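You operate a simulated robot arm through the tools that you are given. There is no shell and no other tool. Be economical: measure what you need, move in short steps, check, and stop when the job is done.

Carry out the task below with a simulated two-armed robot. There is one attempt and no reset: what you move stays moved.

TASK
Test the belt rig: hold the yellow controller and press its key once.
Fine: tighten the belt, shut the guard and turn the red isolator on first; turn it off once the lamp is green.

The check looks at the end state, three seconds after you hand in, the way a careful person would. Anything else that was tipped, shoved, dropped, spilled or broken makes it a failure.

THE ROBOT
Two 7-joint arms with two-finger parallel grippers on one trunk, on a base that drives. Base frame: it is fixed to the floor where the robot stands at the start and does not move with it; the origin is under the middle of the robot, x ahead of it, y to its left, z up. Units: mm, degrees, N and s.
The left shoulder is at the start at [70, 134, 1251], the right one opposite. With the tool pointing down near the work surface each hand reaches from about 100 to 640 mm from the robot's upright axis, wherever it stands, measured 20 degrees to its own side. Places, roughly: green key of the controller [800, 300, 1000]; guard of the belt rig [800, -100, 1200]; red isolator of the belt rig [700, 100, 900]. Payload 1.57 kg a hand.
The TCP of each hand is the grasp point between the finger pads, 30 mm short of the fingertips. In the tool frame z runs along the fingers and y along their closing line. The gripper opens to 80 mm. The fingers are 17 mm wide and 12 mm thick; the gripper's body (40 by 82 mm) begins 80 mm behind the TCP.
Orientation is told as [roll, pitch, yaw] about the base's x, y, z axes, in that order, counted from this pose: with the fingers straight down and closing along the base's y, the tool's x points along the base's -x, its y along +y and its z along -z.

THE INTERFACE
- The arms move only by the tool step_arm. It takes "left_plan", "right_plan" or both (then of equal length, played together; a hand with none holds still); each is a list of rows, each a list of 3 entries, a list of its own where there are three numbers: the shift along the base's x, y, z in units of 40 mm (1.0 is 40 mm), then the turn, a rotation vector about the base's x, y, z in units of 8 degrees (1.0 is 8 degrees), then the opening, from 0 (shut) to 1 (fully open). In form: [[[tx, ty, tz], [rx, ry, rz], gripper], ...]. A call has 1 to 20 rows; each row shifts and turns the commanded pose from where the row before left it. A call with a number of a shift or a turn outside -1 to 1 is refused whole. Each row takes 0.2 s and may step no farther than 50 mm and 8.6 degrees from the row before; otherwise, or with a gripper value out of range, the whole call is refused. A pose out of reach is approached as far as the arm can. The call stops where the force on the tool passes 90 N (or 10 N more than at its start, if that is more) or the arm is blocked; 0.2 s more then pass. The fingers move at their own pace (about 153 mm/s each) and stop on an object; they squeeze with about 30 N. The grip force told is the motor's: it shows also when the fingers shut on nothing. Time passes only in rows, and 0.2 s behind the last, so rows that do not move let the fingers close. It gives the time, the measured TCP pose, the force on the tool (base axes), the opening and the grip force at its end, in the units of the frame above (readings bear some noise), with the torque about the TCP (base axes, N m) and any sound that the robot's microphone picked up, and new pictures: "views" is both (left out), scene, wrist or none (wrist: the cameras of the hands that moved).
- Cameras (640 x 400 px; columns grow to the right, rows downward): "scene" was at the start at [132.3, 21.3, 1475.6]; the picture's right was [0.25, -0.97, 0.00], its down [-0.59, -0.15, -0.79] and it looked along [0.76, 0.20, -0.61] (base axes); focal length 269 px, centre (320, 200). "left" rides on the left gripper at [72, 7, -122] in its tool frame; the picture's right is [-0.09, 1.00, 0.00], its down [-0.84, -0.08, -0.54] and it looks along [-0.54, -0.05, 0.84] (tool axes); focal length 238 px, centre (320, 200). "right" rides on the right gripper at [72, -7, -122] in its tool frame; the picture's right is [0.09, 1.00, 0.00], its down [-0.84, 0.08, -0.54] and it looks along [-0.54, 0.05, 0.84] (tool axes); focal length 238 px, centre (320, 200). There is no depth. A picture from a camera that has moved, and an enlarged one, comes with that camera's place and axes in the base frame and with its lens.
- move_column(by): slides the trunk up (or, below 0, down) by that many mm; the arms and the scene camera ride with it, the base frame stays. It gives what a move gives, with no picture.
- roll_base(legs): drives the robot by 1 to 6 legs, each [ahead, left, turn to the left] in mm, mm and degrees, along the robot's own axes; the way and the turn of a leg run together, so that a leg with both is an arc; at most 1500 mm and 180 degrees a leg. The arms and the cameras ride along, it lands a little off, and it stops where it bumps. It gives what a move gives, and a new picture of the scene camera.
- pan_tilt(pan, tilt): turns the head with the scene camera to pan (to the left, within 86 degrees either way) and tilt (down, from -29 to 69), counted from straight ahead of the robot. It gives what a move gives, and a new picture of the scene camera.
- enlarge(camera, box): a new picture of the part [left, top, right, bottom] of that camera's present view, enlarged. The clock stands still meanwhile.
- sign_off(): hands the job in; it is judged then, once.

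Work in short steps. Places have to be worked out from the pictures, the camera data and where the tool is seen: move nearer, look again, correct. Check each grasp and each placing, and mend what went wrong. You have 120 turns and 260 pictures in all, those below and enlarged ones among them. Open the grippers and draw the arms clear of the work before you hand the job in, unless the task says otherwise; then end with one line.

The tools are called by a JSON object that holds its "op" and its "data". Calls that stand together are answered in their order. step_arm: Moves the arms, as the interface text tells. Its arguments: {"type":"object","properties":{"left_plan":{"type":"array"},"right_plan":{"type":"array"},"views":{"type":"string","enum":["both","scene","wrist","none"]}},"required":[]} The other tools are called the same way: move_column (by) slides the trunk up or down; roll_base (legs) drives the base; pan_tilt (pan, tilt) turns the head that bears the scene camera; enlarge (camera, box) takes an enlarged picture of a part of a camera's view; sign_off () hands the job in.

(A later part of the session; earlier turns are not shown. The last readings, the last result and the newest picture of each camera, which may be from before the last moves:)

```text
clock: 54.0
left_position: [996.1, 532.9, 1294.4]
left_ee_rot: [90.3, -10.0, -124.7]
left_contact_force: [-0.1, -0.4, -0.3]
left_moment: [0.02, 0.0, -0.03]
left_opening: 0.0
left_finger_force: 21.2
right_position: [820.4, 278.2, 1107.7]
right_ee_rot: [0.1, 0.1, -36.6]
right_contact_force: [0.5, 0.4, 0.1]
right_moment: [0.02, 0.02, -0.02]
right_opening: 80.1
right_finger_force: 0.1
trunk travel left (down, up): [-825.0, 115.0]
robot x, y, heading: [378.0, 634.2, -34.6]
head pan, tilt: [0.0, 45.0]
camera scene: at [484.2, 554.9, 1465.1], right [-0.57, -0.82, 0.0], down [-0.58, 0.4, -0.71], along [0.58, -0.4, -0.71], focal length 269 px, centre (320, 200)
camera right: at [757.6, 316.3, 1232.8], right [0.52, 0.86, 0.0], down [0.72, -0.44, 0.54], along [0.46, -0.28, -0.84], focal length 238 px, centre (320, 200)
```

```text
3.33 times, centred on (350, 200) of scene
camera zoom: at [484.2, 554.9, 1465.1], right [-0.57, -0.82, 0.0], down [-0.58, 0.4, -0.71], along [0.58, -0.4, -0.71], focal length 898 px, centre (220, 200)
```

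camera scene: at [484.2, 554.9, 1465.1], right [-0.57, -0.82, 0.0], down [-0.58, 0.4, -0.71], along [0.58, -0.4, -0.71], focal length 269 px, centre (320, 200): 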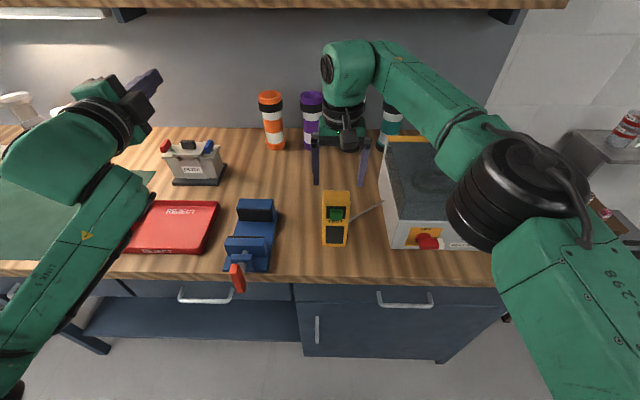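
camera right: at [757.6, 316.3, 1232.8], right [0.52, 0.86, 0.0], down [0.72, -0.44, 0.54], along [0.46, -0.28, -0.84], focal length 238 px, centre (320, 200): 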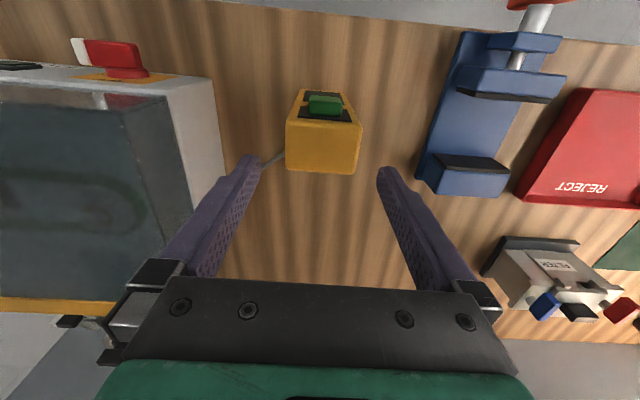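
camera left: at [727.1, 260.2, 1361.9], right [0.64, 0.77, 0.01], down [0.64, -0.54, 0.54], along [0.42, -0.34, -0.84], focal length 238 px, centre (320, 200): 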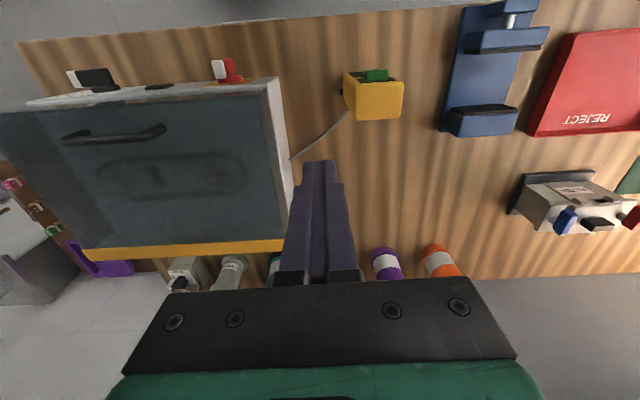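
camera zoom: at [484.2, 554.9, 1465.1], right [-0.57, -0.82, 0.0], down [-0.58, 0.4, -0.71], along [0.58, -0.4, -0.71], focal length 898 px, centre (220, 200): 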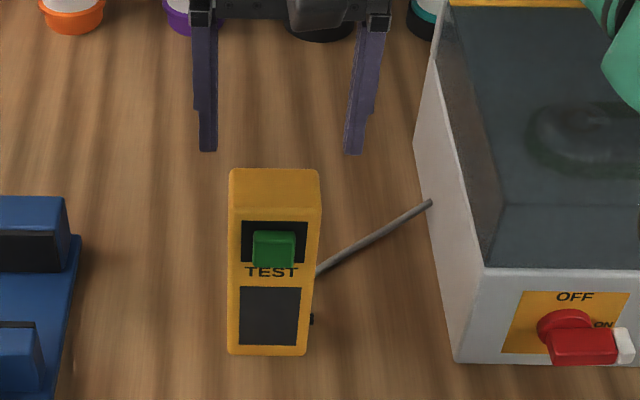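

Centred (TCP 512/349 vs controller 510/350). I descend 104 mm around it and close the fingers.

{"op": "step_arm", "data": {"right_plan": [[[0, 0, -0.65], [0, 0, 0], 1], [[0, 0, -0.65], [0, 0, 0], 1], [[0, 0, -0.65], [0, 0, 0], 1], [[0, 0, -0.65], [0, 0, 0], 1]]}}

```text
clock: 55.0
left_position: [997.0, 534.4, 1295.4]
left_ee_rot: [90.2, -9.9, -124.5]
left_contact_force: [0.8, 0.2, 0.4]
left_moment: [-0.02, 0.0, 0.02]
left_opening: 0.0
left_finger_force: 21.3
right_position: [821.0, 280.0, 1004.4]
right_ee_rot: [0.2, 0.1, -36.5]
right_contact_force: [-0.2, 0.6, 0.8]
right_moment: [0.0, 0.0, -0.03]
right_opening: 79.9
right_finger_force: 0.1
trunk travel left (down, up): [-825.0, 115.0]
robot x, y, heading: [376.9, 632.9, -34.5]
head pan, tilt: [0.0, 45.0]
camera scene: at [485.0, 556.2, 1465.1], right [-0.57, -0.82, 0.0], down [-0.58, 0.4, -0.71], along [0.58, -0.4, -0.71], focal length 269 px, centre (320, 200)
camera right: at [758.5, 317.7, 1128.5], right [0.52, 0.86, 0.0], down [0.72, -0.44, 0.54], along [0.46, -0.28, -0.84], focal length 238 px, centre (320, 200)
```

scene: 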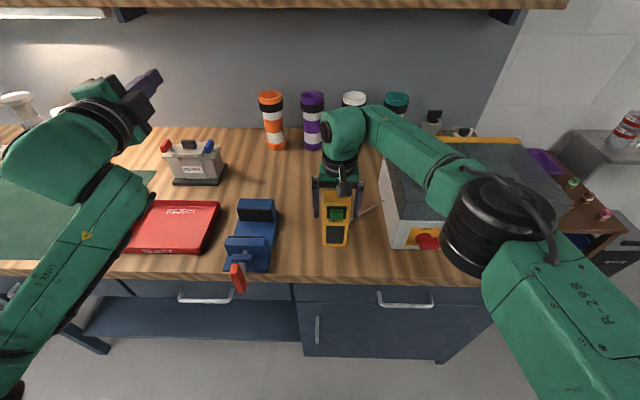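
right: 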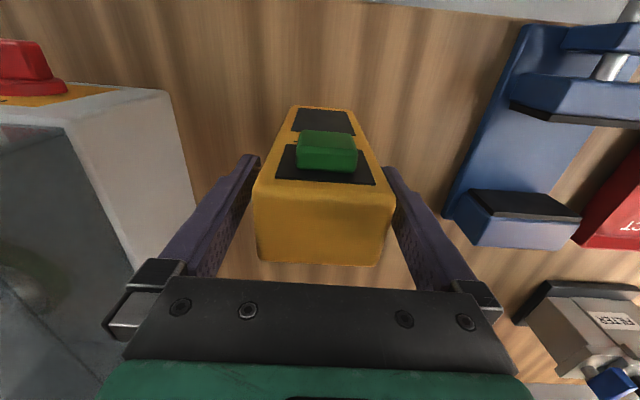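

The controller sits centred between the fingers. I close on it.

{"op": "step_arm", "data": {"right_plan": [[[0, 0, 0], [0, 0, 0], 0.6], [[0, 0, 0], [0, 0, 0], 0.3], [[0, 0, 0], [0, 0, 0], 0], [[0, 0, 0], [0, 0, 0], 0]], "views": "wrist"}}

```text
clock: 56.0
left_position: [998.3, 534.1, 1295.5]
left_ee_rot: [90.3, -10.0, -124.6]
left_contact_force: [0.2, -0.4, -0.6]
left_moment: [-0.02, 0.01, 0.01]
left_opening: 0.0
left_finger_force: 21.3
right_position: [819.9, 280.5, 1004.9]
right_ee_rot: [0.2, 0.1, -36.5]
right_contact_force: [-0.6, 0.8, 0.3]
right_moment: [0.01, 0.03, 0.04]
right_opening: 61.7
right_finger_force: 30.0
trunk travel left (down, up): [-825.0, 115.0]
robot x, y, heading: [376.2, 629.7, -34.5]
head pan, tilt: [0.0, 45.0]
camera right: at [758.6, 317.8, 1128.6], right [0.52, 0.86, 0.0], down [0.72, -0.44, 0.54], along [0.46, -0.28, -0.84], focal length 238 px, centre (320, 200)
```

right: 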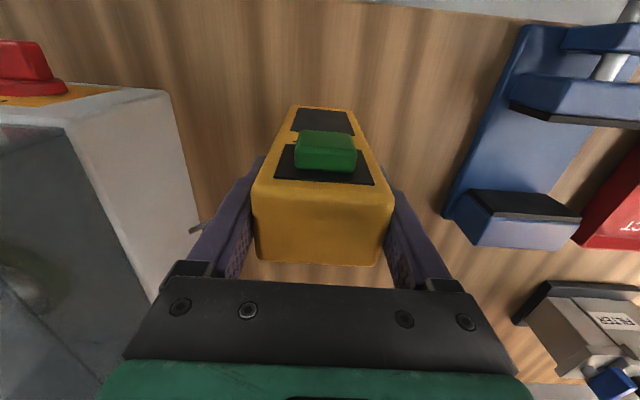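

Firmly held (61.7 mm, 30 N). Key front is at about local (481, 351, z1002). I bring the left hand (tool already pointing ahead) back toward the robot and inward, staying high.

{"op": "step_arm", "data": {"left_plan": [[[-0.93, -0.165, 0], [0, 0, 0], 0], [[-0.93, -0.165, 0], [0, 0, 0], 0], [[-0.93, -0.165, 0], [0, 0, 0], 0], [[-0.93, -0.165, 0], [0, 0, 0], 0], [[-0.93, -0.165, 0], [0, 0, 0], 0], [[-0.93, -0.165, 0], [0, 0, 0], 0]], "views": "scene"}}

```text
clock: 57.3
left_position: [839.3, 486.9, 1268.0]
left_ee_rot: [91.2, 3.7, -122.7]
left_contact_force: [0.3, 0.1, 0.4]
left_moment: [0.0, -0.01, -0.02]
left_opening: 0.0
left_finger_force: 21.2
left hand out of reach, approached as far as the arm can: row 3, 4, 5, 6
right_position: [820.1, 281.4, 1004.7]
right_ee_rot: [-0.1, 0.1, -36.5]
right_contact_force: [0.7, 0.3, 0.5]
right_moment: [-0.03, -0.01, 0.0]
right_opening: 61.7
right_finger_force: 30.1
trunk travel left (down, up): [-825.0, 115.0]
robot x, y, heading: [378.0, 630.5, -34.4]
head pan, tilt: [0.0, 45.0]
stopped in row 6 (left hand): the arm was blocked; the commanded pose is now the measured one
camera scene: at [485.1, 558.6, 1465.3], right [-0.57, -0.82, 0.0], down [-0.58, 0.4, -0.71], along [0.58, -0.4, -0.71], focal length 269 px, centre (320, 200)
```

scene: 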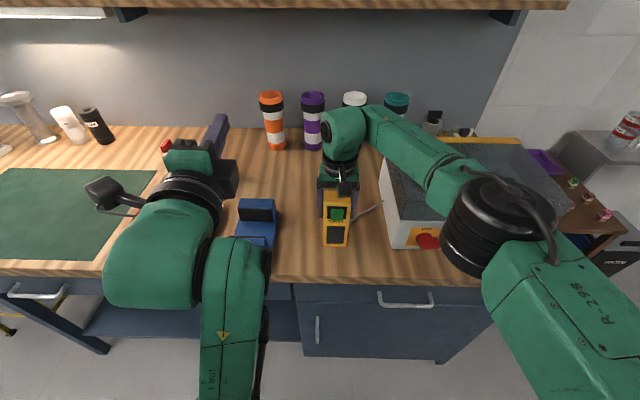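

It reaches its fold limit there, but lower down there's more room. I move right to v≈430, keeping left of the right hand's camera, and go down.

{"op": "step_arm", "data": {"left_plan": [[[-0.4, -0.7, -0.4], [0, 0, 0], 0], [[-0.4, -0.7, -0.4], [0, 0, 0], 0], [[-0.4, -0.7, -0.4], [0, 0, 0], 0], [[0, 0, -0.7], [0, 0, 0], 0], [[0, 0, -0.7], [0, 0, 0], 0]], "views": "scene"}}

```text
clock: 58.5
left_position: [791.1, 402.0, 1163.0]
left_ee_rot: [91.2, 3.8, -122.6]
left_contact_force: [0.2, -0.3, 0.3]
left_moment: [-0.01, -0.01, -0.01]
left_opening: 0.0
left_finger_force: 21.3
right_position: [820.2, 280.2, 1003.8]
right_ee_rot: [0.0, 0.2, -36.5]
right_contact_force: [-0.4, -0.4, -0.1]
right_moment: [0.01, -0.01, -0.03]
right_opening: 62.1
right_finger_force: 29.8
trunk travel left (down, up): [-825.0, 115.0]
robot x, y, heading: [379.8, 632.1, -34.4]
head pan, tilt: [0.0, 45.0]
camera scene: at [485.5, 556.9, 1465.1], right [-0.57, -0.82, 0.0], down [-0.58, 0.4, -0.71], along [0.58, -0.4, -0.71], focal length 269 px, centre (320, 200)
```

scene: 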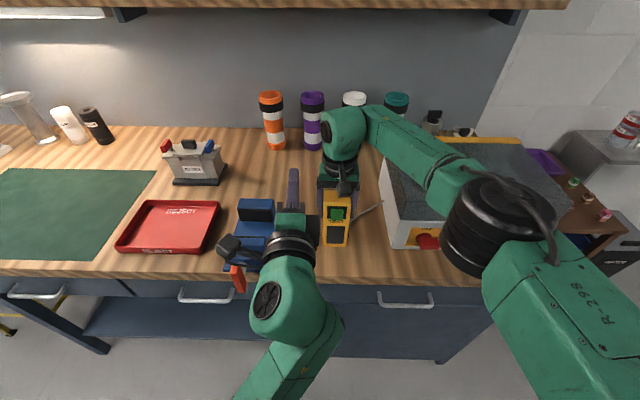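

Good. I go down to key height (z≈1002), drawing back slightly so the tip stays ahead of the bench front items.

{"op": "step_arm", "data": {"left_plan": [[[-0.128, 0.09, -0.9], [0, 0, 0], 0], [[-0.128, 0.09, -0.9], [0, 0, 0], 0], [[-0.128, 0.09, -0.9], [0, 0, 0], 0], [[-0.128, 0.09, -0.9], [0, 0, 0], 0], [[0, 0, -0.4], [0, 0, 0], 0]]}}

{"op": "enlarge", "data": {"camera": "scene", "box": [220, 150, 400, 290]}}

```text
clock: 59.7
left_position: [770.7, 414.6, 1002.4]
left_ee_rot: [91.1, 3.8, -122.8]
left_contact_force: [-0.6, -0.5, 0.6]
left_moment: [-0.02, 0.0, -0.02]
left_opening: 0.1
left_finger_force: 21.7
right_position: [820.0, 279.3, 1004.5]
right_ee_rot: [0.0, 0.1, -36.4]
right_contact_force: [-0.2, -0.1, -0.1]
right_moment: [-0.02, 0.01, 0.03]
right_opening: 61.9
right_finger_force: 30.0
trunk travel left (down, up): [-825.0, 115.0]
robot x, y, heading: [377.5, 628.7, -34.6]
head pan, tilt: [0.0, 45.0]
camera scene: at [485.1, 556.2, 1465.1], right [-0.57, -0.82, 0.0], down [-0.58, 0.4, -0.71], along [0.58, -0.4, -0.71], focal length 269 px, centre (320, 200)
camera left: at [706.8, 539.5, 1012.4], right [-0.1, -0.12, 0.99], down [-0.9, -0.41, -0.14], along [0.42, -0.91, -0.07], focal length 238 px, centre (320, 200)
```

scene: 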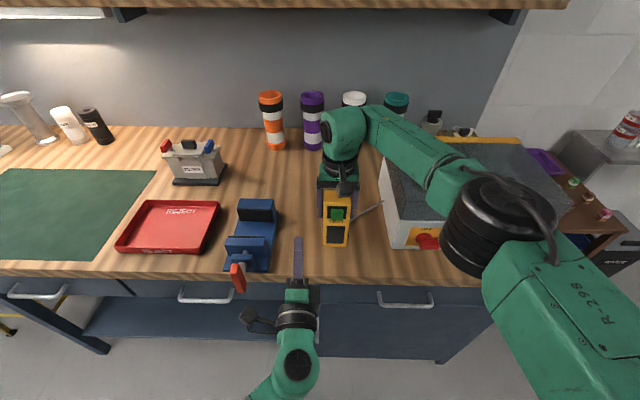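
left: 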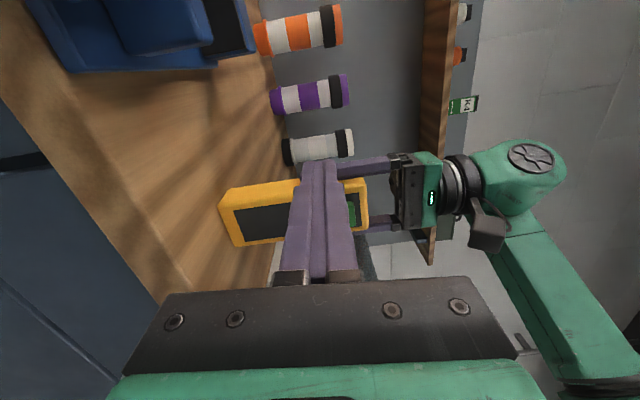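

```text
2.86 times, centred on (310, 220) of scene
camera zoom: at [485.1, 556.2, 1465.1], right [-0.57, -0.82, 0.0], down [-0.58, 0.4, -0.71], along [0.58, -0.4, -0.71], focal length 770 px, centre (349, 143)
```

zoom: 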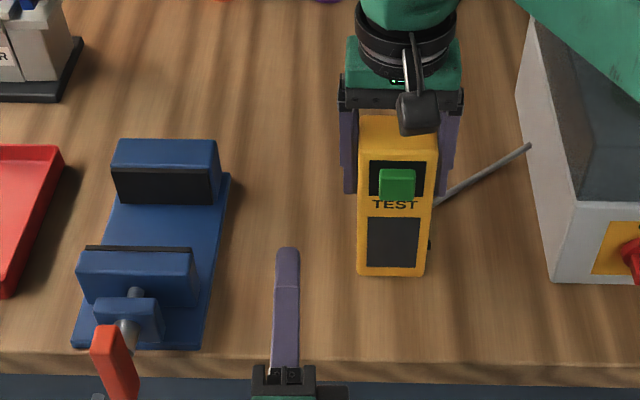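

The finger is level and left of the controller. I enlarge the left view to fix the key's height.

{"op": "enlarge", "data": {"camera": "left", "box": [200, 140, 420, 270]}}

{"op": "enlarge", "data": {"camera": "right", "box": [240, 90, 420, 210]}}

```text
2.91 times, centred on (310, 205) of left
camera zoom: at [706.8, 539.5, 1012.4], right [-0.1, -0.12, 0.99], down [-0.9, -0.41, -0.14], along [0.42, -0.91, -0.07], focal length 693 px, centre (349, 186)
```

zoom: 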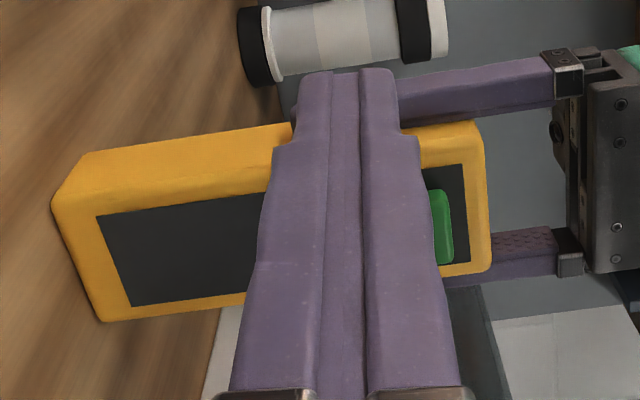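

```text
3.33 times, centred on (330, 150) of right
camera zoom: at [758.6, 317.5, 1128.6], right [0.52, 0.85, 0.0], down [0.72, -0.44, 0.54], along [0.46, -0.28, -0.84], focal length 794 px, centre (287, 367)
```

zoom: 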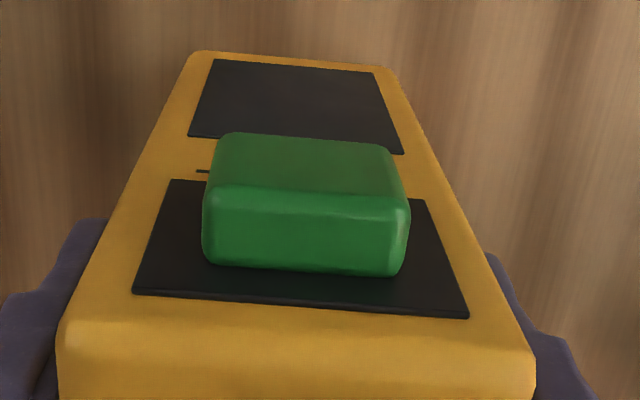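

Key: centre local v 351, z≈1009, front at u≈478. I bring the left fingertips in front of it, ~25 mm short.

{"op": "step_arm", "data": {"left_plan": [[[-0.186, -0.703, 0.05], [0, 0, 0], 0], [[-0.186, -0.703, 0.05], [0, 0, 0], 0], [[-0.186, -0.703, 0.05], [0, 0, 0], 0], [[0, 0, 0], [0, 0, 0], 0]]}}

{"op": "enlarge", "data": {"camera": "scene", "box": [270, 150, 410, 260]}}

{"op": "enlarge", "data": {"camera": "right", "box": [240, 50, 420, 210]}}

```text
clock: 60.7
left_position: [748.3, 330.3, 1009.9]
left_ee_rot: [91.1, 3.9, -122.7]
left_contact_force: [0.1, -0.5, 0.0]
left_moment: [-0.04, 0.0, 0.02]
left_opening: 0.0
left_finger_force: 21.2
right_position: [820.3, 279.6, 1003.8]
right_ee_rot: [0.1, 0.1, -36.5]
right_contact_force: [0.6, 0.7, -0.2]
right_moment: [-0.01, 0.01, 0.03]
right_opening: 61.9
right_finger_force: 30.0
trunk travel left (down, up): [-825.0, 115.0]
robot x, y, heading: [380.1, 633.5, -34.4]
head pan, tilt: [0.0, 45.0]
camera scene: at [485.1, 556.7, 1465.1], right [-0.57, -0.82, 0.0], down [-0.58, 0.4, -0.71], along [0.58, -0.4, -0.71], focal length 269 px, centre (320, 200)
camera left: at [685.0, 455.2, 1019.6], right [-0.1, -0.12, 0.99], down [-0.9, -0.41, -0.14], along [0.42, -0.91, -0.07], focal length 238 px, centre (320, 200)
```

scene: 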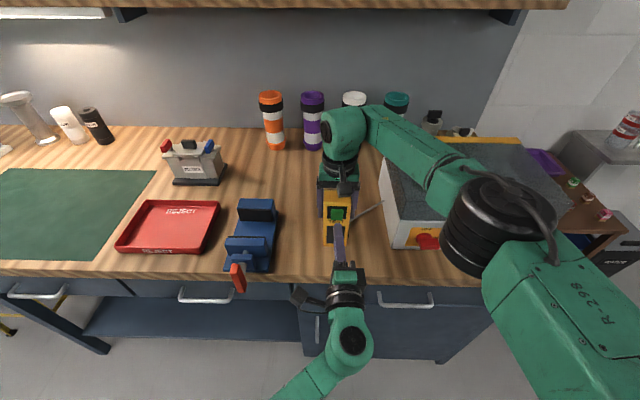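
left: 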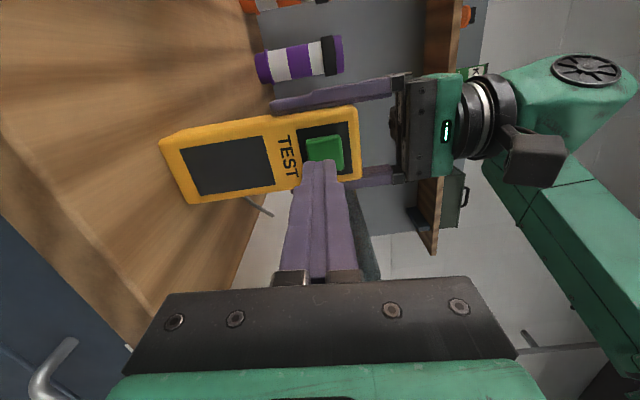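

```text
3.64 times, centred on (340, 205) of scene
camera zoom: at [485.1, 556.7, 1465.1], right [-0.57, -0.82, 0.0], down [-0.58, 0.4, -0.71], along [0.58, -0.4, -0.71], focal length 980 px, centre (247, 182)
```

zoom: 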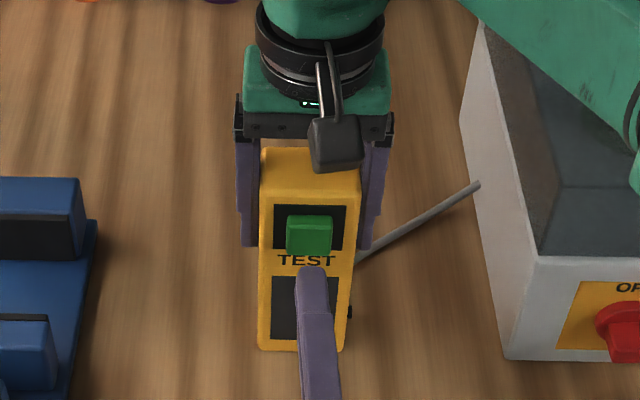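

```text
2.50 times, centred on (330, 130) of right
camera zoom: at [758.5, 317.8, 1128.7], right [0.52, 0.85, 0.0], down [0.72, -0.44, 0.54], along [0.46, -0.28, -0.84], focal length 596 px, centre (295, 375)
```

zoom: 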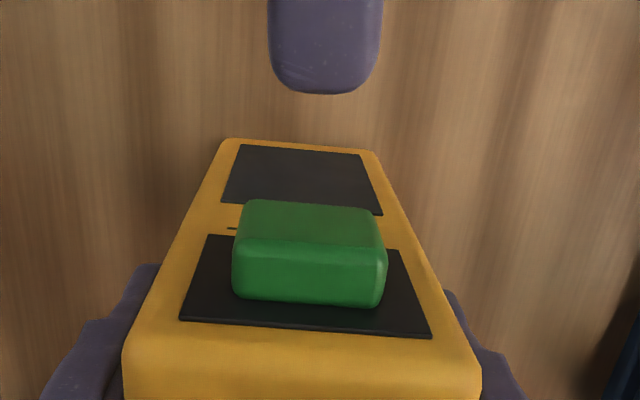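

Aligned with the key in both views. I advance 20 mm to just short of contact.

{"op": "step_arm", "data": {"left_plan": [[[0.2, -0.18, 0], [0, 0, 0], 0], [[0.2, -0.18, 0], [0, 0, 0], 0]], "views": "none"}}

{"op": "enlarge", "data": {"camera": "right", "box": [240, 50, 420, 210]}}

```text
clock: 61.3
left_position: [765.4, 315.9, 1010.4]
left_ee_rot: [91.1, 3.8, -122.8]
left_contact_force: [-0.6, -0.5, -0.6]
left_moment: [0.0, -0.02, -0.03]
left_opening: 0.1
left_finger_force: 21.1
right_position: [820.3, 279.9, 1003.0]
right_ee_rot: [0.0, 0.1, -36.4]
right_contact_force: [-0.6, 0.1, 0.0]
right_moment: [0.05, -0.04, 0.0]
right_opening: 61.8
right_finger_force: 30.2
trunk travel left (down, up): [-825.0, 115.0]
robot x, y, heading: [376.7, 628.7, -34.7]
head pan, tilt: [0.0, 45.0]
```

```text
2.50 times, centred on (330, 130) of right
camera zoom: at [758.5, 317.4, 1128.6], right [0.52, 0.85, 0.0], down [0.72, -0.44, 0.54], along [0.46, -0.28, -0.84], focal length 596 px, centre (295, 375)
```

zoom: 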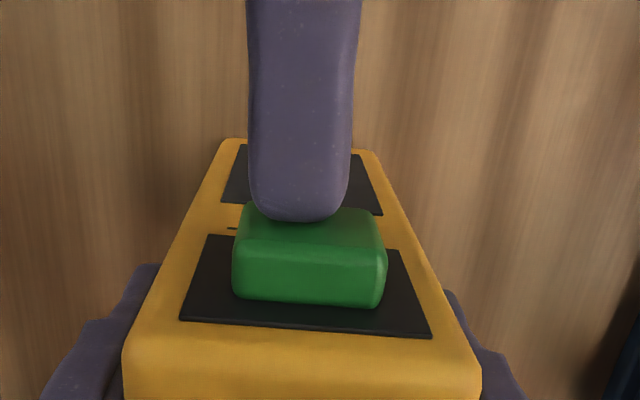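

The tip is a few mm from the key. I press slowly forward, 12 mm, with a short hold.

{"op": "step_arm", "data": {"left_plan": [[[0.041, -0.0286, 0], [0, 0, 0], 0], [[0.041, -0.0286, 0], [0, 0, 0], 0], [[0.041, -0.0286, 0], [0, 0, 0], 0], [[0.041, -0.0286, 0], [0, 0, 0], 0], [[0.041, -0.0286, 0], [0, 0, 0], 0], [[0.041, -0.0286, 0], [0, 0, 0], 0], [[0, 0, 0], [0, 0, 0], 0]]}}

{"op": "enlarge", "data": {"camera": "right", "box": [240, 50, 420, 210]}}

```text
clock: 62.9
left_position: [773.9, 309.2, 1009.0]
left_ee_rot: [91.1, 3.8, -122.7]
left_contact_force: [-11.9, 4.8, -0.7]
left_moment: [0.06, 0.0, -0.17]
left_opening: 0.0
left_finger_force: 21.5
right_position: [819.9, 280.5, 1003.8]
right_ee_rot: [0.0, 0.1, -36.4]
right_contact_force: [11.4, -5.3, 1.4]
right_moment: [-0.24, 0.03, 0.06]
right_opening: 61.9
right_finger_force: 30.0
trunk travel left (down, up): [-825.0, 115.0]
robot x, y, heading: [381.9, 631.9, -34.3]
head pan, tilt: [0.0, 45.0]
heard: click
camera scene: at [484.4, 556.6, 1465.2], right [-0.57, -0.82, 0.0], down [-0.58, 0.4, -0.71], along [0.58, -0.4, -0.71], focal length 269 px, centre (320, 200)
camera left: at [710.0, 434.9, 1019.5], right [-0.1, -0.12, 0.99], down [-0.9, -0.41, -0.14], along [0.42, -0.91, -0.07], focal length 238 px, centre (320, 200)
```

scene: 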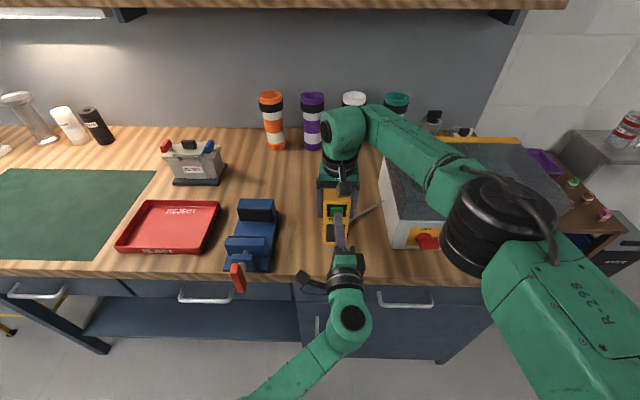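
left: 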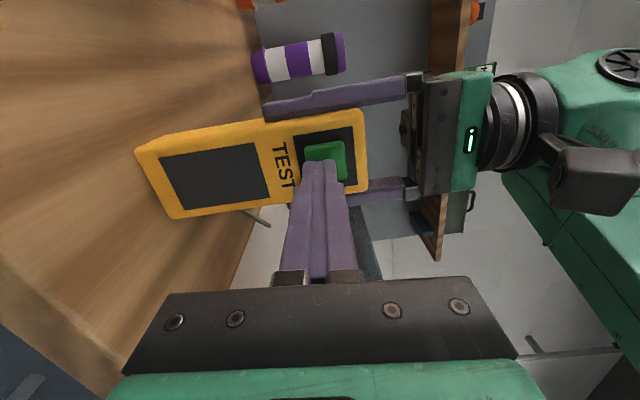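

```text
2.50 times, centred on (330, 130) of right
camera zoom: at [758.1, 318.1, 1129.5], right [0.52, 0.86, 0.0], down [0.72, -0.44, 0.54], along [0.46, -0.28, -0.84], focal length 596 px, centre (295, 375)
```

zoom: 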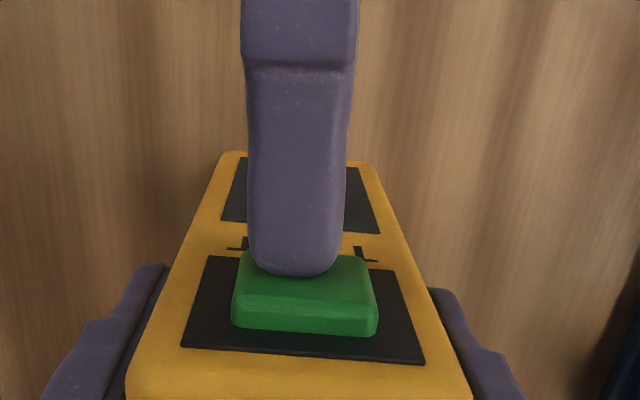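

A click, at 12 N, with the key well in. I draw the left finger straight back and look for the lamp.

{"op": "step_arm", "data": {"left_plan": [[[-0.2, 0.14, 0], [0, 0, 0], 0], [[-0.4, 0.28, 0], [0, 0, 0], 0], [[-0.2, 0.14, 0], [0, 0, 0], 0]], "views": "none"}}

{"op": "pan_tilt", "data": {"pan": -25, "tilt": 45}}

```text
clock: 63.7
left_position: [742.4, 332.7, 1010.7]
left_ee_rot: [91.2, 3.9, -122.7]
left_contact_force: [-0.2, -0.7, 0.6]
left_moment: [-0.01, -0.01, 0.0]
left_opening: 0.0
left_finger_force: 21.3
right_position: [820.0, 281.2, 1004.9]
right_ee_rot: [0.0, 0.1, -36.5]
right_contact_force: [2.5, 1.1, 5.8]
right_moment: [-0.24, -0.18, 0.04]
right_opening: 62.1
right_finger_force: 29.7
trunk travel left (down, up): [-825.0, 115.0]
robot x, y, heading: [379.3, 630.1, -34.7]
head pan, tilt: [0.0, 45.0]
```

```text
clock: 64.6
left_position: [741.5, 332.7, 1011.2]
left_ee_rot: [91.2, 3.8, -122.7]
left_contact_force: [0.0, 0.5, 0.2]
left_moment: [0.0, 0.01, 0.03]
left_opening: 0.1
left_finger_force: 21.3
right_position: [818.7, 281.4, 1005.0]
right_ee_rot: [0.1, 0.1, -36.6]
right_contact_force: [0.0, 2.7, 3.5]
right_moment: [0.09, -0.03, 0.0]
right_opening: 61.9
right_finger_force: 30.1
trunk travel left (down, up): [-825.0, 115.0]
robot x, y, heading: [377.0, 631.3, -34.5]
head pan, tilt: [-25.0, 45.0]
camera scene: at [458.2, 534.0, 1465.3], right [-0.86, -0.51, 0.0], down [-0.36, 0.61, -0.71], along [0.36, -0.61, -0.71], focal length 269 px, centre (320, 200)
```

scene: 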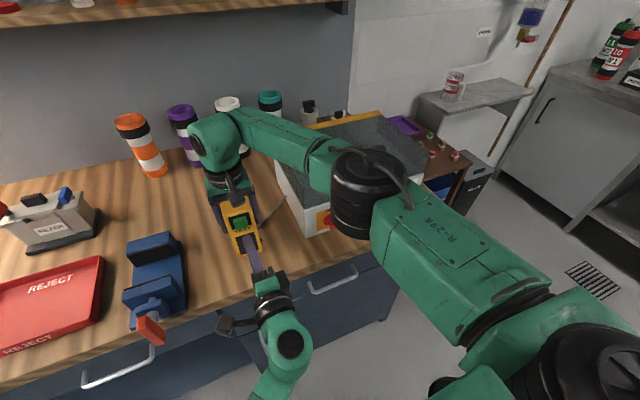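

The right elbow hides the lamp. While still holding the controller, I draw the left hand back a bit more and yaw it right so its camera sees the rig's front.

{"op": "step_arm", "data": {"left_plan": [[[-0.5, 0.35, 0], [0, 0, 0], 0], [[-0.3, 0.2, 0], [0, 0, -1], 0], [[0, 0, 0], [0, 0, -1], 0], [[0, 0, 0], [0, 0, -1], 0], [[0, 0, 0], [0, 0, -1], 0], [[0, 0, 0], [0, 0, -1], 0]], "views": "wrist"}}

```text
clock: 66.0
left_position: [709.8, 354.3, 1010.8]
left_ee_rot: [91.1, 3.9, -162.8]
left_contact_force: [-0.6, 0.3, 0.1]
left_moment: [-0.01, 0.02, 0.01]
left_opening: 0.0
left_finger_force: 22.0
right_position: [819.4, 280.5, 1005.3]
right_ee_rot: [0.0, -0.1, -36.6]
right_contact_force: [-1.6, 0.0, 2.4]
right_moment: [-0.14, 0.09, -0.08]
right_opening: 61.3
right_finger_force: 30.6
trunk travel left (down, up): [-825.0, 115.0]
robot x, y, heading: [379.0, 630.4, -34.5]
head pan, tilt: [-25.0, 45.0]
camera left: at [742.1, 491.2, 1020.2], right [-0.16, -0.03, 0.99], down [-0.95, 0.27, -0.14], along [-0.26, -0.96, -0.07], focal length 238 px, centre (320, 200)
```

left: 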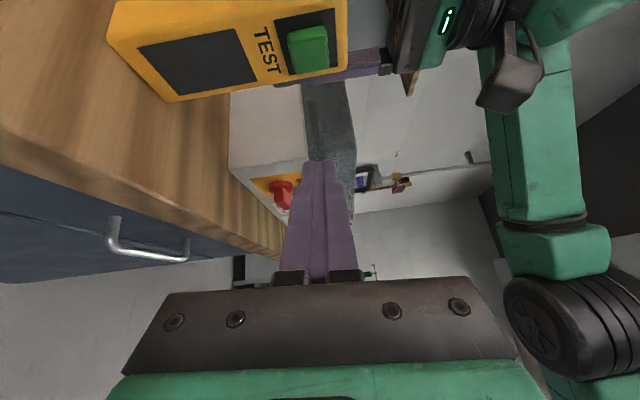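

The fingers hide the lamp's spot; I open them to look between.

{"op": "step_arm", "data": {"left_plan": [[[0, 0, 0], [0, 0, 0], 1], [[0, 0, 0], [0, 0, 0], 1], [[0, 0, 0], [0, 0, 0], 1]], "views": "none"}}

{"op": "enlarge", "data": {"camera": "left", "box": [220, 140, 400, 280]}}

```text
clock: 66.8
left_position: [709.7, 354.8, 1010.5]
left_ee_rot: [91.3, 3.9, -162.7]
left_contact_force: [-0.4, 0.7, 0.5]
left_moment: [-0.01, 0.01, 0.0]
left_opening: 80.0
left_finger_force: 0.0
right_position: [819.6, 280.2, 1006.6]
right_ee_rot: [0.0, 0.0, -36.6]
right_contact_force: [0.2, -0.6, 5.0]
right_moment: [-0.32, 0.0, -0.04]
right_opening: 61.9
right_finger_force: 30.3
trunk travel left (down, up): [-825.0, 115.0]
robot x, y, heading: [377.5, 629.8, -34.6]
head pan, tilt: [-25.0, 45.0]
```

```text
2.86 times, centred on (310, 210) of left
camera zoom: at [741.9, 491.1, 1020.2], right [-0.16, -0.03, 0.99], down [-0.95, 0.27, -0.14], along [-0.26, -0.96, -0.07], focal length 681 px, centre (349, 171)
```

zoom: 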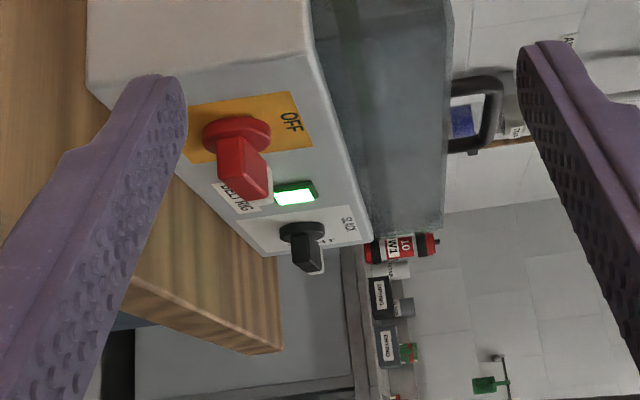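

The lamp is green. Before releasing, I check that the controller stands flat on the bench.

{"op": "pan_tilt", "data": {"pan": 0, "tilt": 45}}

{"op": "enlarge", "data": {"camera": "scene", "box": [270, 150, 410, 260]}}

{"op": "enlarge", "data": {"camera": "right", "box": [200, 60, 440, 280]}}

```text
clock: 67.7
left_position: [709.8, 355.0, 1010.9]
left_ee_rot: [91.2, 3.7, -162.7]
left_contact_force: [-0.5, -0.1, -0.3]
left_moment: [0.0, 0.04, 0.01]
left_opening: 79.8
left_finger_force: 0.0
right_position: [820.0, 280.0, 1004.9]
right_ee_rot: [0.1, 0.1, -36.6]
right_contact_force: [0.2, -0.1, 5.1]
right_moment: [-0.38, -0.06, -0.02]
right_opening: 61.7
right_finger_force: 29.9
trunk travel left (down, up): [-825.0, 115.0]
robot x, y, heading: [379.4, 632.4, -34.3]
head pan, tilt: [0.0, 45.0]
camera scene: at [483.8, 557.0, 1465.3], right [-0.57, -0.82, 0.0], down [-0.58, 0.4, -0.71], along [0.58, -0.4, -0.71], focal length 269 px, centre (320, 200)
```

scene: 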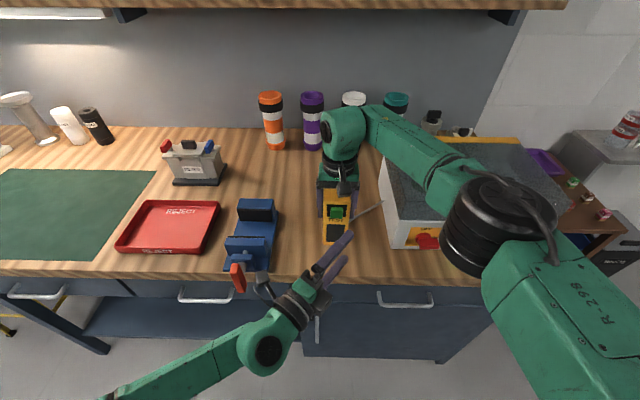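

```text
3.64 times, centred on (340, 205) of scene
camera zoom: at [483.8, 557.0, 1465.3], right [-0.57, -0.82, 0.0], down [-0.58, 0.4, -0.71], along [0.58, -0.4, -0.71], focal length 980 px, centre (247, 182)
```

zoom: 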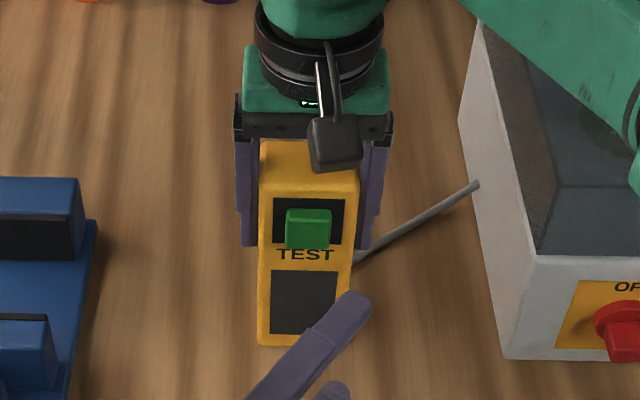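

```text
1.82 times, centred on (320, 170) of right
camera zoom: at [757.6, 318.1, 1129.3], right [0.52, 0.85, 0.0], down [0.72, -0.44, 0.54], along [0.46, -0.28, -0.84], focal length 433 px, centre (320, 254)
```

zoom: 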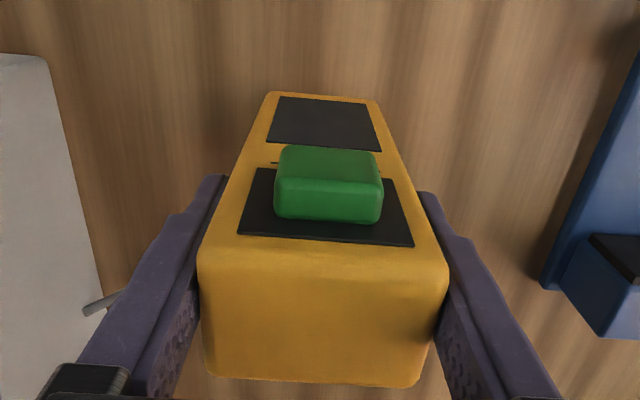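

The controller slid ~4 mm in the grip but stands straight. I open gently and lift the right hand straight up.

{"op": "step_arm", "data": {"right_plan": [[[0, 0, 0], [0, 0, 0], 0.82], [[0, 0, 0], [0, 0, 0], 0.9], [[0, 0, 0], [0, 0, 0], 1], [[0, 0, 0], [0, 0, 0], 1]], "views": "wrist"}}

```text
clock: 68.7
left_position: [710.8, 353.5, 1009.2]
left_ee_rot: [91.3, 3.9, -162.8]
left_contact_force: [0.6, -0.1, 1.2]
left_moment: [0.0, 0.0, 0.04]
left_opening: 80.1
left_finger_force: 0.1
right_position: [821.1, 280.9, 1004.4]
right_ee_rot: [0.1, 0.1, -36.5]
right_contact_force: [-0.3, 0.3, 0.0]
right_moment: [0.02, -0.01, 0.04]
right_opening: 79.9
right_finger_force: 0.0
trunk travel left (down, up): [-825.0, 115.0]
robot x, y, heading: [379.2, 634.8, -34.3]
head pan, tilt: [0.0, 45.0]
camera right: at [758.2, 317.8, 1128.9], right [0.52, 0.85, 0.0], down [0.72, -0.44, 0.54], along [0.46, -0.28, -0.84], focal length 238 px, centre (320, 200)
```

right: 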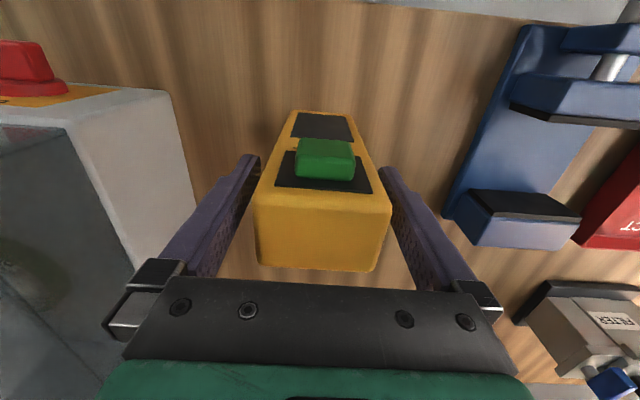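

It stands freely. I raise the right hand straight up, then back and aside.

{"op": "step_arm", "data": {"right_plan": [[[0, 0, 0.9], [0, 0, 0], 1], [[0, 0, 0.9], [0, 0, 0], 1], [[0, 0, 0.9], [0, 0, 0], 1], [[0, 0, 0.9], [0, 0, 0], 1], [[-0.5, -0.3, 0.8], [0, 0, 0], 1], [[-0.9, -0.3, 0.3], [0, 0, 0], 1], [[-0.9, -0.3, 0], [0, 0, 0], 1], [[-0.9, -0.3, 0], [0, 0, 0], 1]], "views": "scene"}}

```text
clock: 70.5
left_position: [709.2, 352.9, 1011.1]
left_ee_rot: [91.1, 3.9, -162.7]
left_contact_force: [-1.0, -0.2, 0.4]
left_moment: [-0.04, 0.01, 0.03]
left_opening: 79.9
left_finger_force: 0.1
right_position: [690.0, 231.7, 1192.8]
right_ee_rot: [0.1, 0.0, -36.7]
right_contact_force: [-0.6, 0.0, -0.8]
right_moment: [0.01, -0.04, 0.0]
right_opening: 79.9
right_finger_force: 0.1
trunk travel left (down, up): [-825.0, 115.0]
robot x, y, heading: [381.4, 635.2, -34.4]
head pan, tilt: [0.0, 45.0]
camera scene: at [482.1, 555.5, 1465.3], right [-0.57, -0.82, 0.0], down [-0.58, 0.4, -0.71], along [0.58, -0.4, -0.71], focal length 269 px, centre (320, 200)
```

scene: 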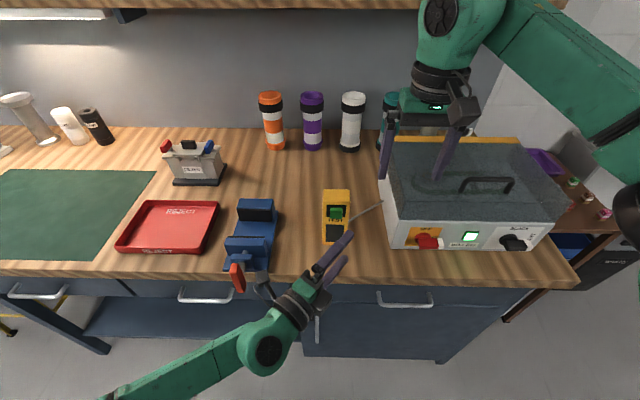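

Controller stands, lamp is green. I yaw the left hand back ahead, shut it and draw it back a little, then drive right 270 mm.

{"op": "step_arm", "data": {"left_plan": [[[-0.2, 0.14, 0], [0, 0, 1], 0], [[-0.2, 0.14, 0], [0, 0, 1], 0], [[0, 0, 0], [0, 0, 1], 0], [[0, 0, 0], [0, 0, 1], 0], [[0, 0, 0], [0, 0, 0.8], 0]], "views": "none"}}

{"op": "roll_base", "data": {"legs": [[0, -270, 0]]}}

```text
clock: 71.7
left_position: [694.6, 365.2, 1009.8]
left_ee_rot: [91.1, 3.9, -124.2]
left_contact_force: [-0.7, -0.7, 0.1]
left_moment: [0.0, 0.03, -0.01]
left_opening: 0.1
left_finger_force: 20.9
right_position: [691.7, 230.7, 1192.7]
right_ee_rot: [0.1, 0.0, -36.5]
right_contact_force: [0.6, -0.1, -1.0]
right_moment: [0.01, 0.02, 0.01]
right_opening: 80.0
right_finger_force: 0.0
trunk travel left (down, up): [-825.0, 115.0]
robot x, y, heading: [379.9, 631.9, -34.3]
head pan, tilt: [0.0, 45.0]
```

```text
clock: 73.6
left_position: [541.9, 145.0, 1010.6]
left_ee_rot: [91.1, 3.7, -124.3]
left_contact_force: [-0.8, 0.6, -0.1]
left_moment: [0.0, -0.02, 0.02]
left_opening: 0.1
left_finger_force: 21.2
right_position: [539.5, 10.1, 1192.7]
right_ee_rot: [-0.1, 0.1, -36.7]
right_contact_force: [0.1, 0.0, 0.2]
right_moment: [0.0, 0.0, 0.01]
right_opening: 80.1
right_finger_force: 0.1
trunk travel left (down, up): [-825.0, 115.0]
robot x, y, heading: [226.2, 410.0, -34.6]
head pan, tilt: [0.0, 45.0]
camera scene: at [332.8, 336.3, 1465.2], right [-0.57, -0.82, 0.0], down [-0.58, 0.4, -0.71], along [0.58, -0.4, -0.71], focal length 269 px, centre (320, 200)
```

scene: 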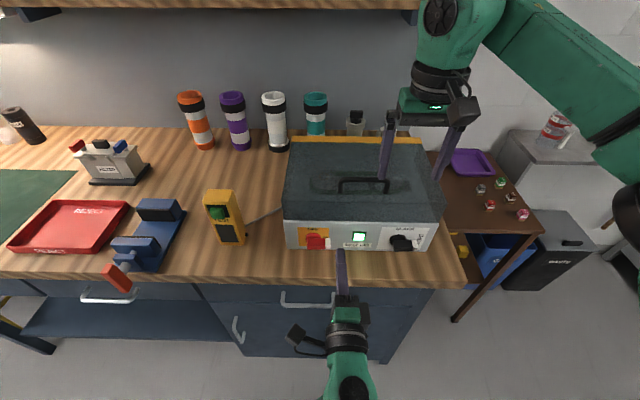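

Good placement. I zoom on the red lever to fix its place.

{"op": "enlarge", "data": {"camera": "scene", "box": [270, 200, 400, 290]}}

{"op": "enlarge", "data": {"camera": "left", "box": [120, 40, 440, 240]}}

```text
4.44 times, centred on (335, 245) of scene
camera zoom: at [332.8, 336.3, 1465.2], right [-0.57, -0.82, 0.0], down [-0.58, 0.4, -0.71], along [0.58, -0.4, -0.71], focal length 1198 px, centre (253, 0)
```

zoom: 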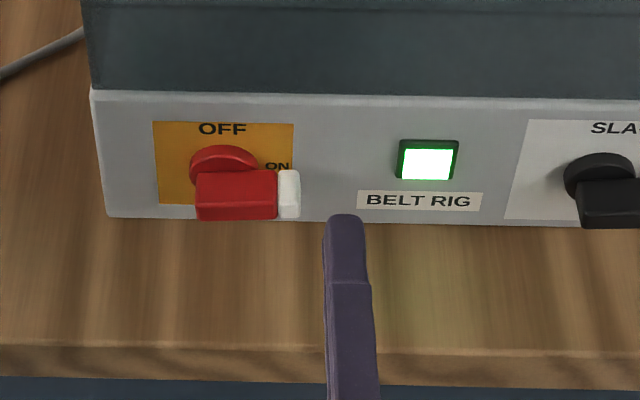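

```text
2.00 times, centred on (280, 140) of left
camera zoom: at [481.7, 271.2, 1020.1], right [-0.1, -0.12, 0.99], down [-0.91, -0.38, -0.14], along [0.39, -0.92, -0.07], focal length 477 px, centre (400, 320)
```

zoom: 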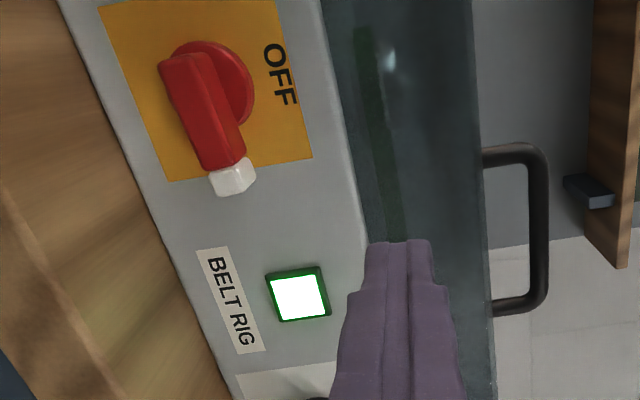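

Pivot is at v≈134, z≈939; the lever spans v 92–147, lower edge z≈930. I lower the left hand in front of the bench to z≈906 at v≈105.

{"op": "step_arm", "data": {"left_plan": [[[0.12, 0.17, -0.867], [0, 0, 0], 0], [[0.12, 0.17, -0.867], [0, 0, 0], 0], [[0.12, 0.17, -0.867], [0, 0, 0], 0], [[0, 0, 0], [0, 0, 0], 0]]}}

```text
clock: 74.6
left_position: [556.0, 163.0, 906.5]
left_ee_rot: [91.3, 3.8, -124.3]
left_contact_force: [-0.4, -0.2, 0.2]
left_moment: [-0.03, 0.0, 0.0]
left_opening: 0.1
left_finger_force: 21.5
right_position: [540.3, 8.9, 1192.8]
right_ee_rot: [-0.1, 0.1, -36.7]
right_contact_force: [0.3, -0.6, 0.7]
right_moment: [-0.04, -0.02, -0.01]
right_opening: 80.1
right_finger_force: 0.1
trunk travel left (down, up): [-825.0, 115.0]
robot x, y, heading: [223.6, 409.1, -34.6]
head pan, tilt: [0.0, 45.0]
camera scene: at [331.9, 335.1, 1465.2], right [-0.57, -0.82, 0.0], down [-0.58, 0.4, -0.71], along [0.58, -0.4, -0.71], focal length 269 px, centre (320, 200)
camera left: at [495.7, 290.4, 916.0], right [-0.11, -0.12, 0.99], down [-0.91, -0.38, -0.14], along [0.39, -0.92, -0.07], focal length 238 px, centre (320, 200)
```

scene: 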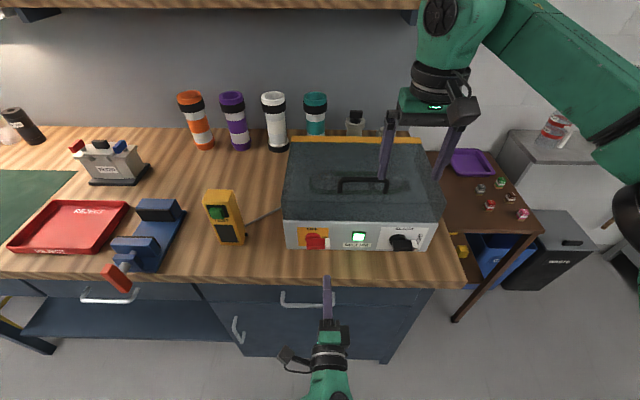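
left: 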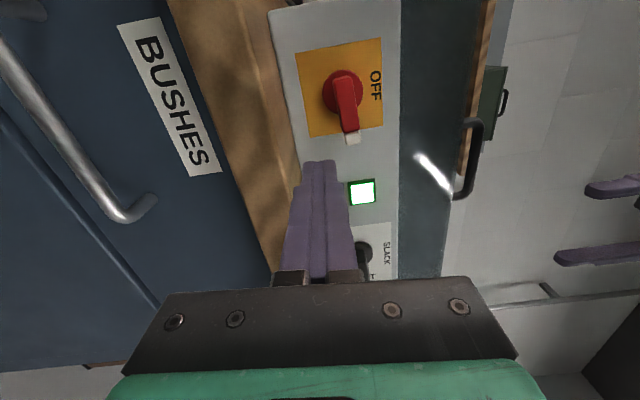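

Aligned under the lever's outer part. I slide forward 70 mm beneath it.

{"op": "step_arm", "data": {"left_plan": [[[0.48, -0.335, 0], [0, 0, 0], 0], [[0.48, -0.335, 0], [0, 0, 0], 0], [[0.48, -0.335, 0], [0, 0, 0], 0], [[0, 0, 0], [0, 0, 0], 0]], "views": "wrist"}}

{"op": "enlarge", "data": {"camera": "scene", "box": [270, 200, 400, 290]}}

```text
clock: 75.6
left_position: [613.4, 122.4, 907.4]
left_ee_rot: [91.1, 3.8, -124.4]
left_contact_force: [-0.4, -0.6, -1.2]
left_moment: [0.03, -0.01, 0.0]
left_opening: 0.0
left_finger_force: 21.0
right_position: [539.6, 10.4, 1192.8]
right_ee_rot: [0.0, 0.1, -36.6]
right_contact_force: [1.4, 0.3, -0.1]
right_moment: [0.02, -0.01, 0.01]
right_opening: 80.1
right_finger_force: 0.1
trunk travel left (down, up): [-825.0, 115.0]
robot x, y, heading: [226.3, 409.7, -34.9]
head pan, tilt: [0.0, 45.0]
camera left: at [553.5, 250.4, 915.9], right [-0.11, -0.12, 0.99], down [-0.91, -0.38, -0.14], along [0.39, -0.92, -0.07], focal length 238 px, centre (320, 200)
```

left: 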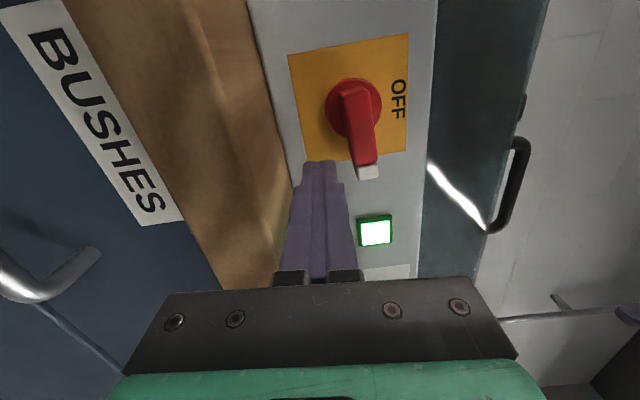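

```text
4.44 times, centred on (335, 245) of scene
camera zoom: at [331.6, 334.9, 1465.2], right [-0.57, -0.82, 0.0], down [-0.58, 0.4, -0.71], along [0.58, -0.4, -0.71], focal length 1198 px, centre (253, 0)
```

zoom: 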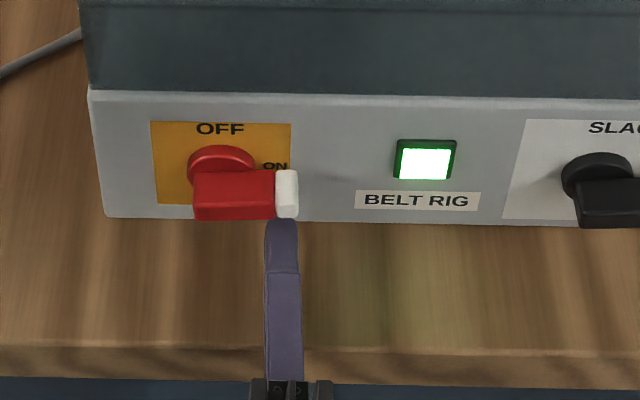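

The finger is under the lever's tip end. I push up and round to the left along the arc, back to OFF.

{"op": "step_arm", "data": {"left_plan": [[[0, 0, 0.3], [0, 0, 0], 0], [[-0.086, -0.123, 0.35], [0, 0, 0], 0], [[0.014, 0.02, 0.375], [0, 0, 0], 0], [[0.086, 0.123, 0.34], [0, 0, 0], 0], [[0.164, 0.236, 0.26], [0, 0, 0], 0], [[0.043, 0.0615, 0], [0, 0, 0], 0], [[0, 0, 0], [0, 0, 0], 0]], "views": "wrist"}}

{"op": "enlarge", "data": {"camera": "scene", "box": [270, 200, 400, 290]}}

```text
clock: 77.2
left_position: [623.5, 135.0, 971.1]
left_ee_rot: [91.2, 3.8, -124.4]
left_contact_force: [0.0, -0.2, -0.2]
left_moment: [0.0, 0.02, 0.01]
left_opening: 0.0
left_finger_force: 20.8
right_position: [538.4, 10.5, 1192.8]
right_ee_rot: [-0.1, 0.1, -36.5]
right_contact_force: [-0.5, 0.4, -0.5]
right_moment: [0.0, 0.03, -0.05]
right_opening: 80.1
right_finger_force: 0.0
trunk travel left (down, up): [-825.0, 115.0]
robot x, y, heading: [223.5, 412.7, -34.8]
head pan, tilt: [0.0, 45.0]
camera left: at [562.5, 262.8, 981.0], right [-0.11, -0.12, 0.99], down [-0.91, -0.38, -0.14], along [0.39, -0.92, -0.07], focal length 238 px, centre (320, 200)
```

left: 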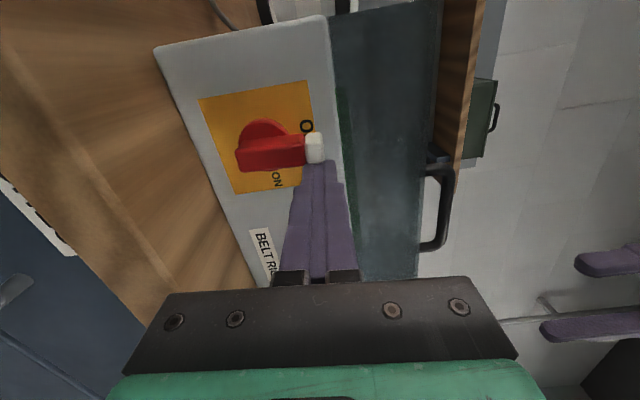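

```text
4.44 times, centred on (335, 245) of scene
camera zoom: at [331.8, 334.6, 1465.2], right [-0.57, -0.82, 0.0], down [-0.58, 0.4, -0.71], along [0.58, -0.4, -0.71], focal length 1198 px, centre (253, 0)
```

zoom: 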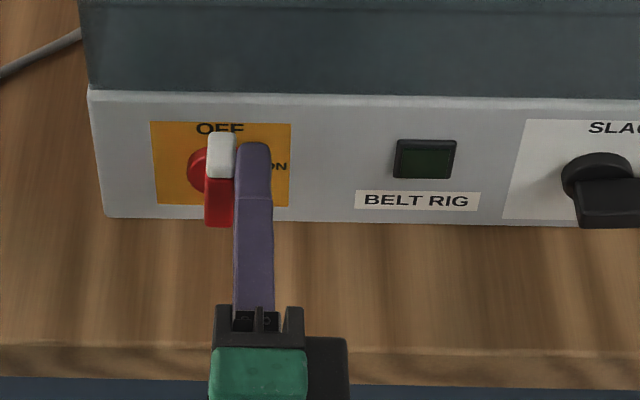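

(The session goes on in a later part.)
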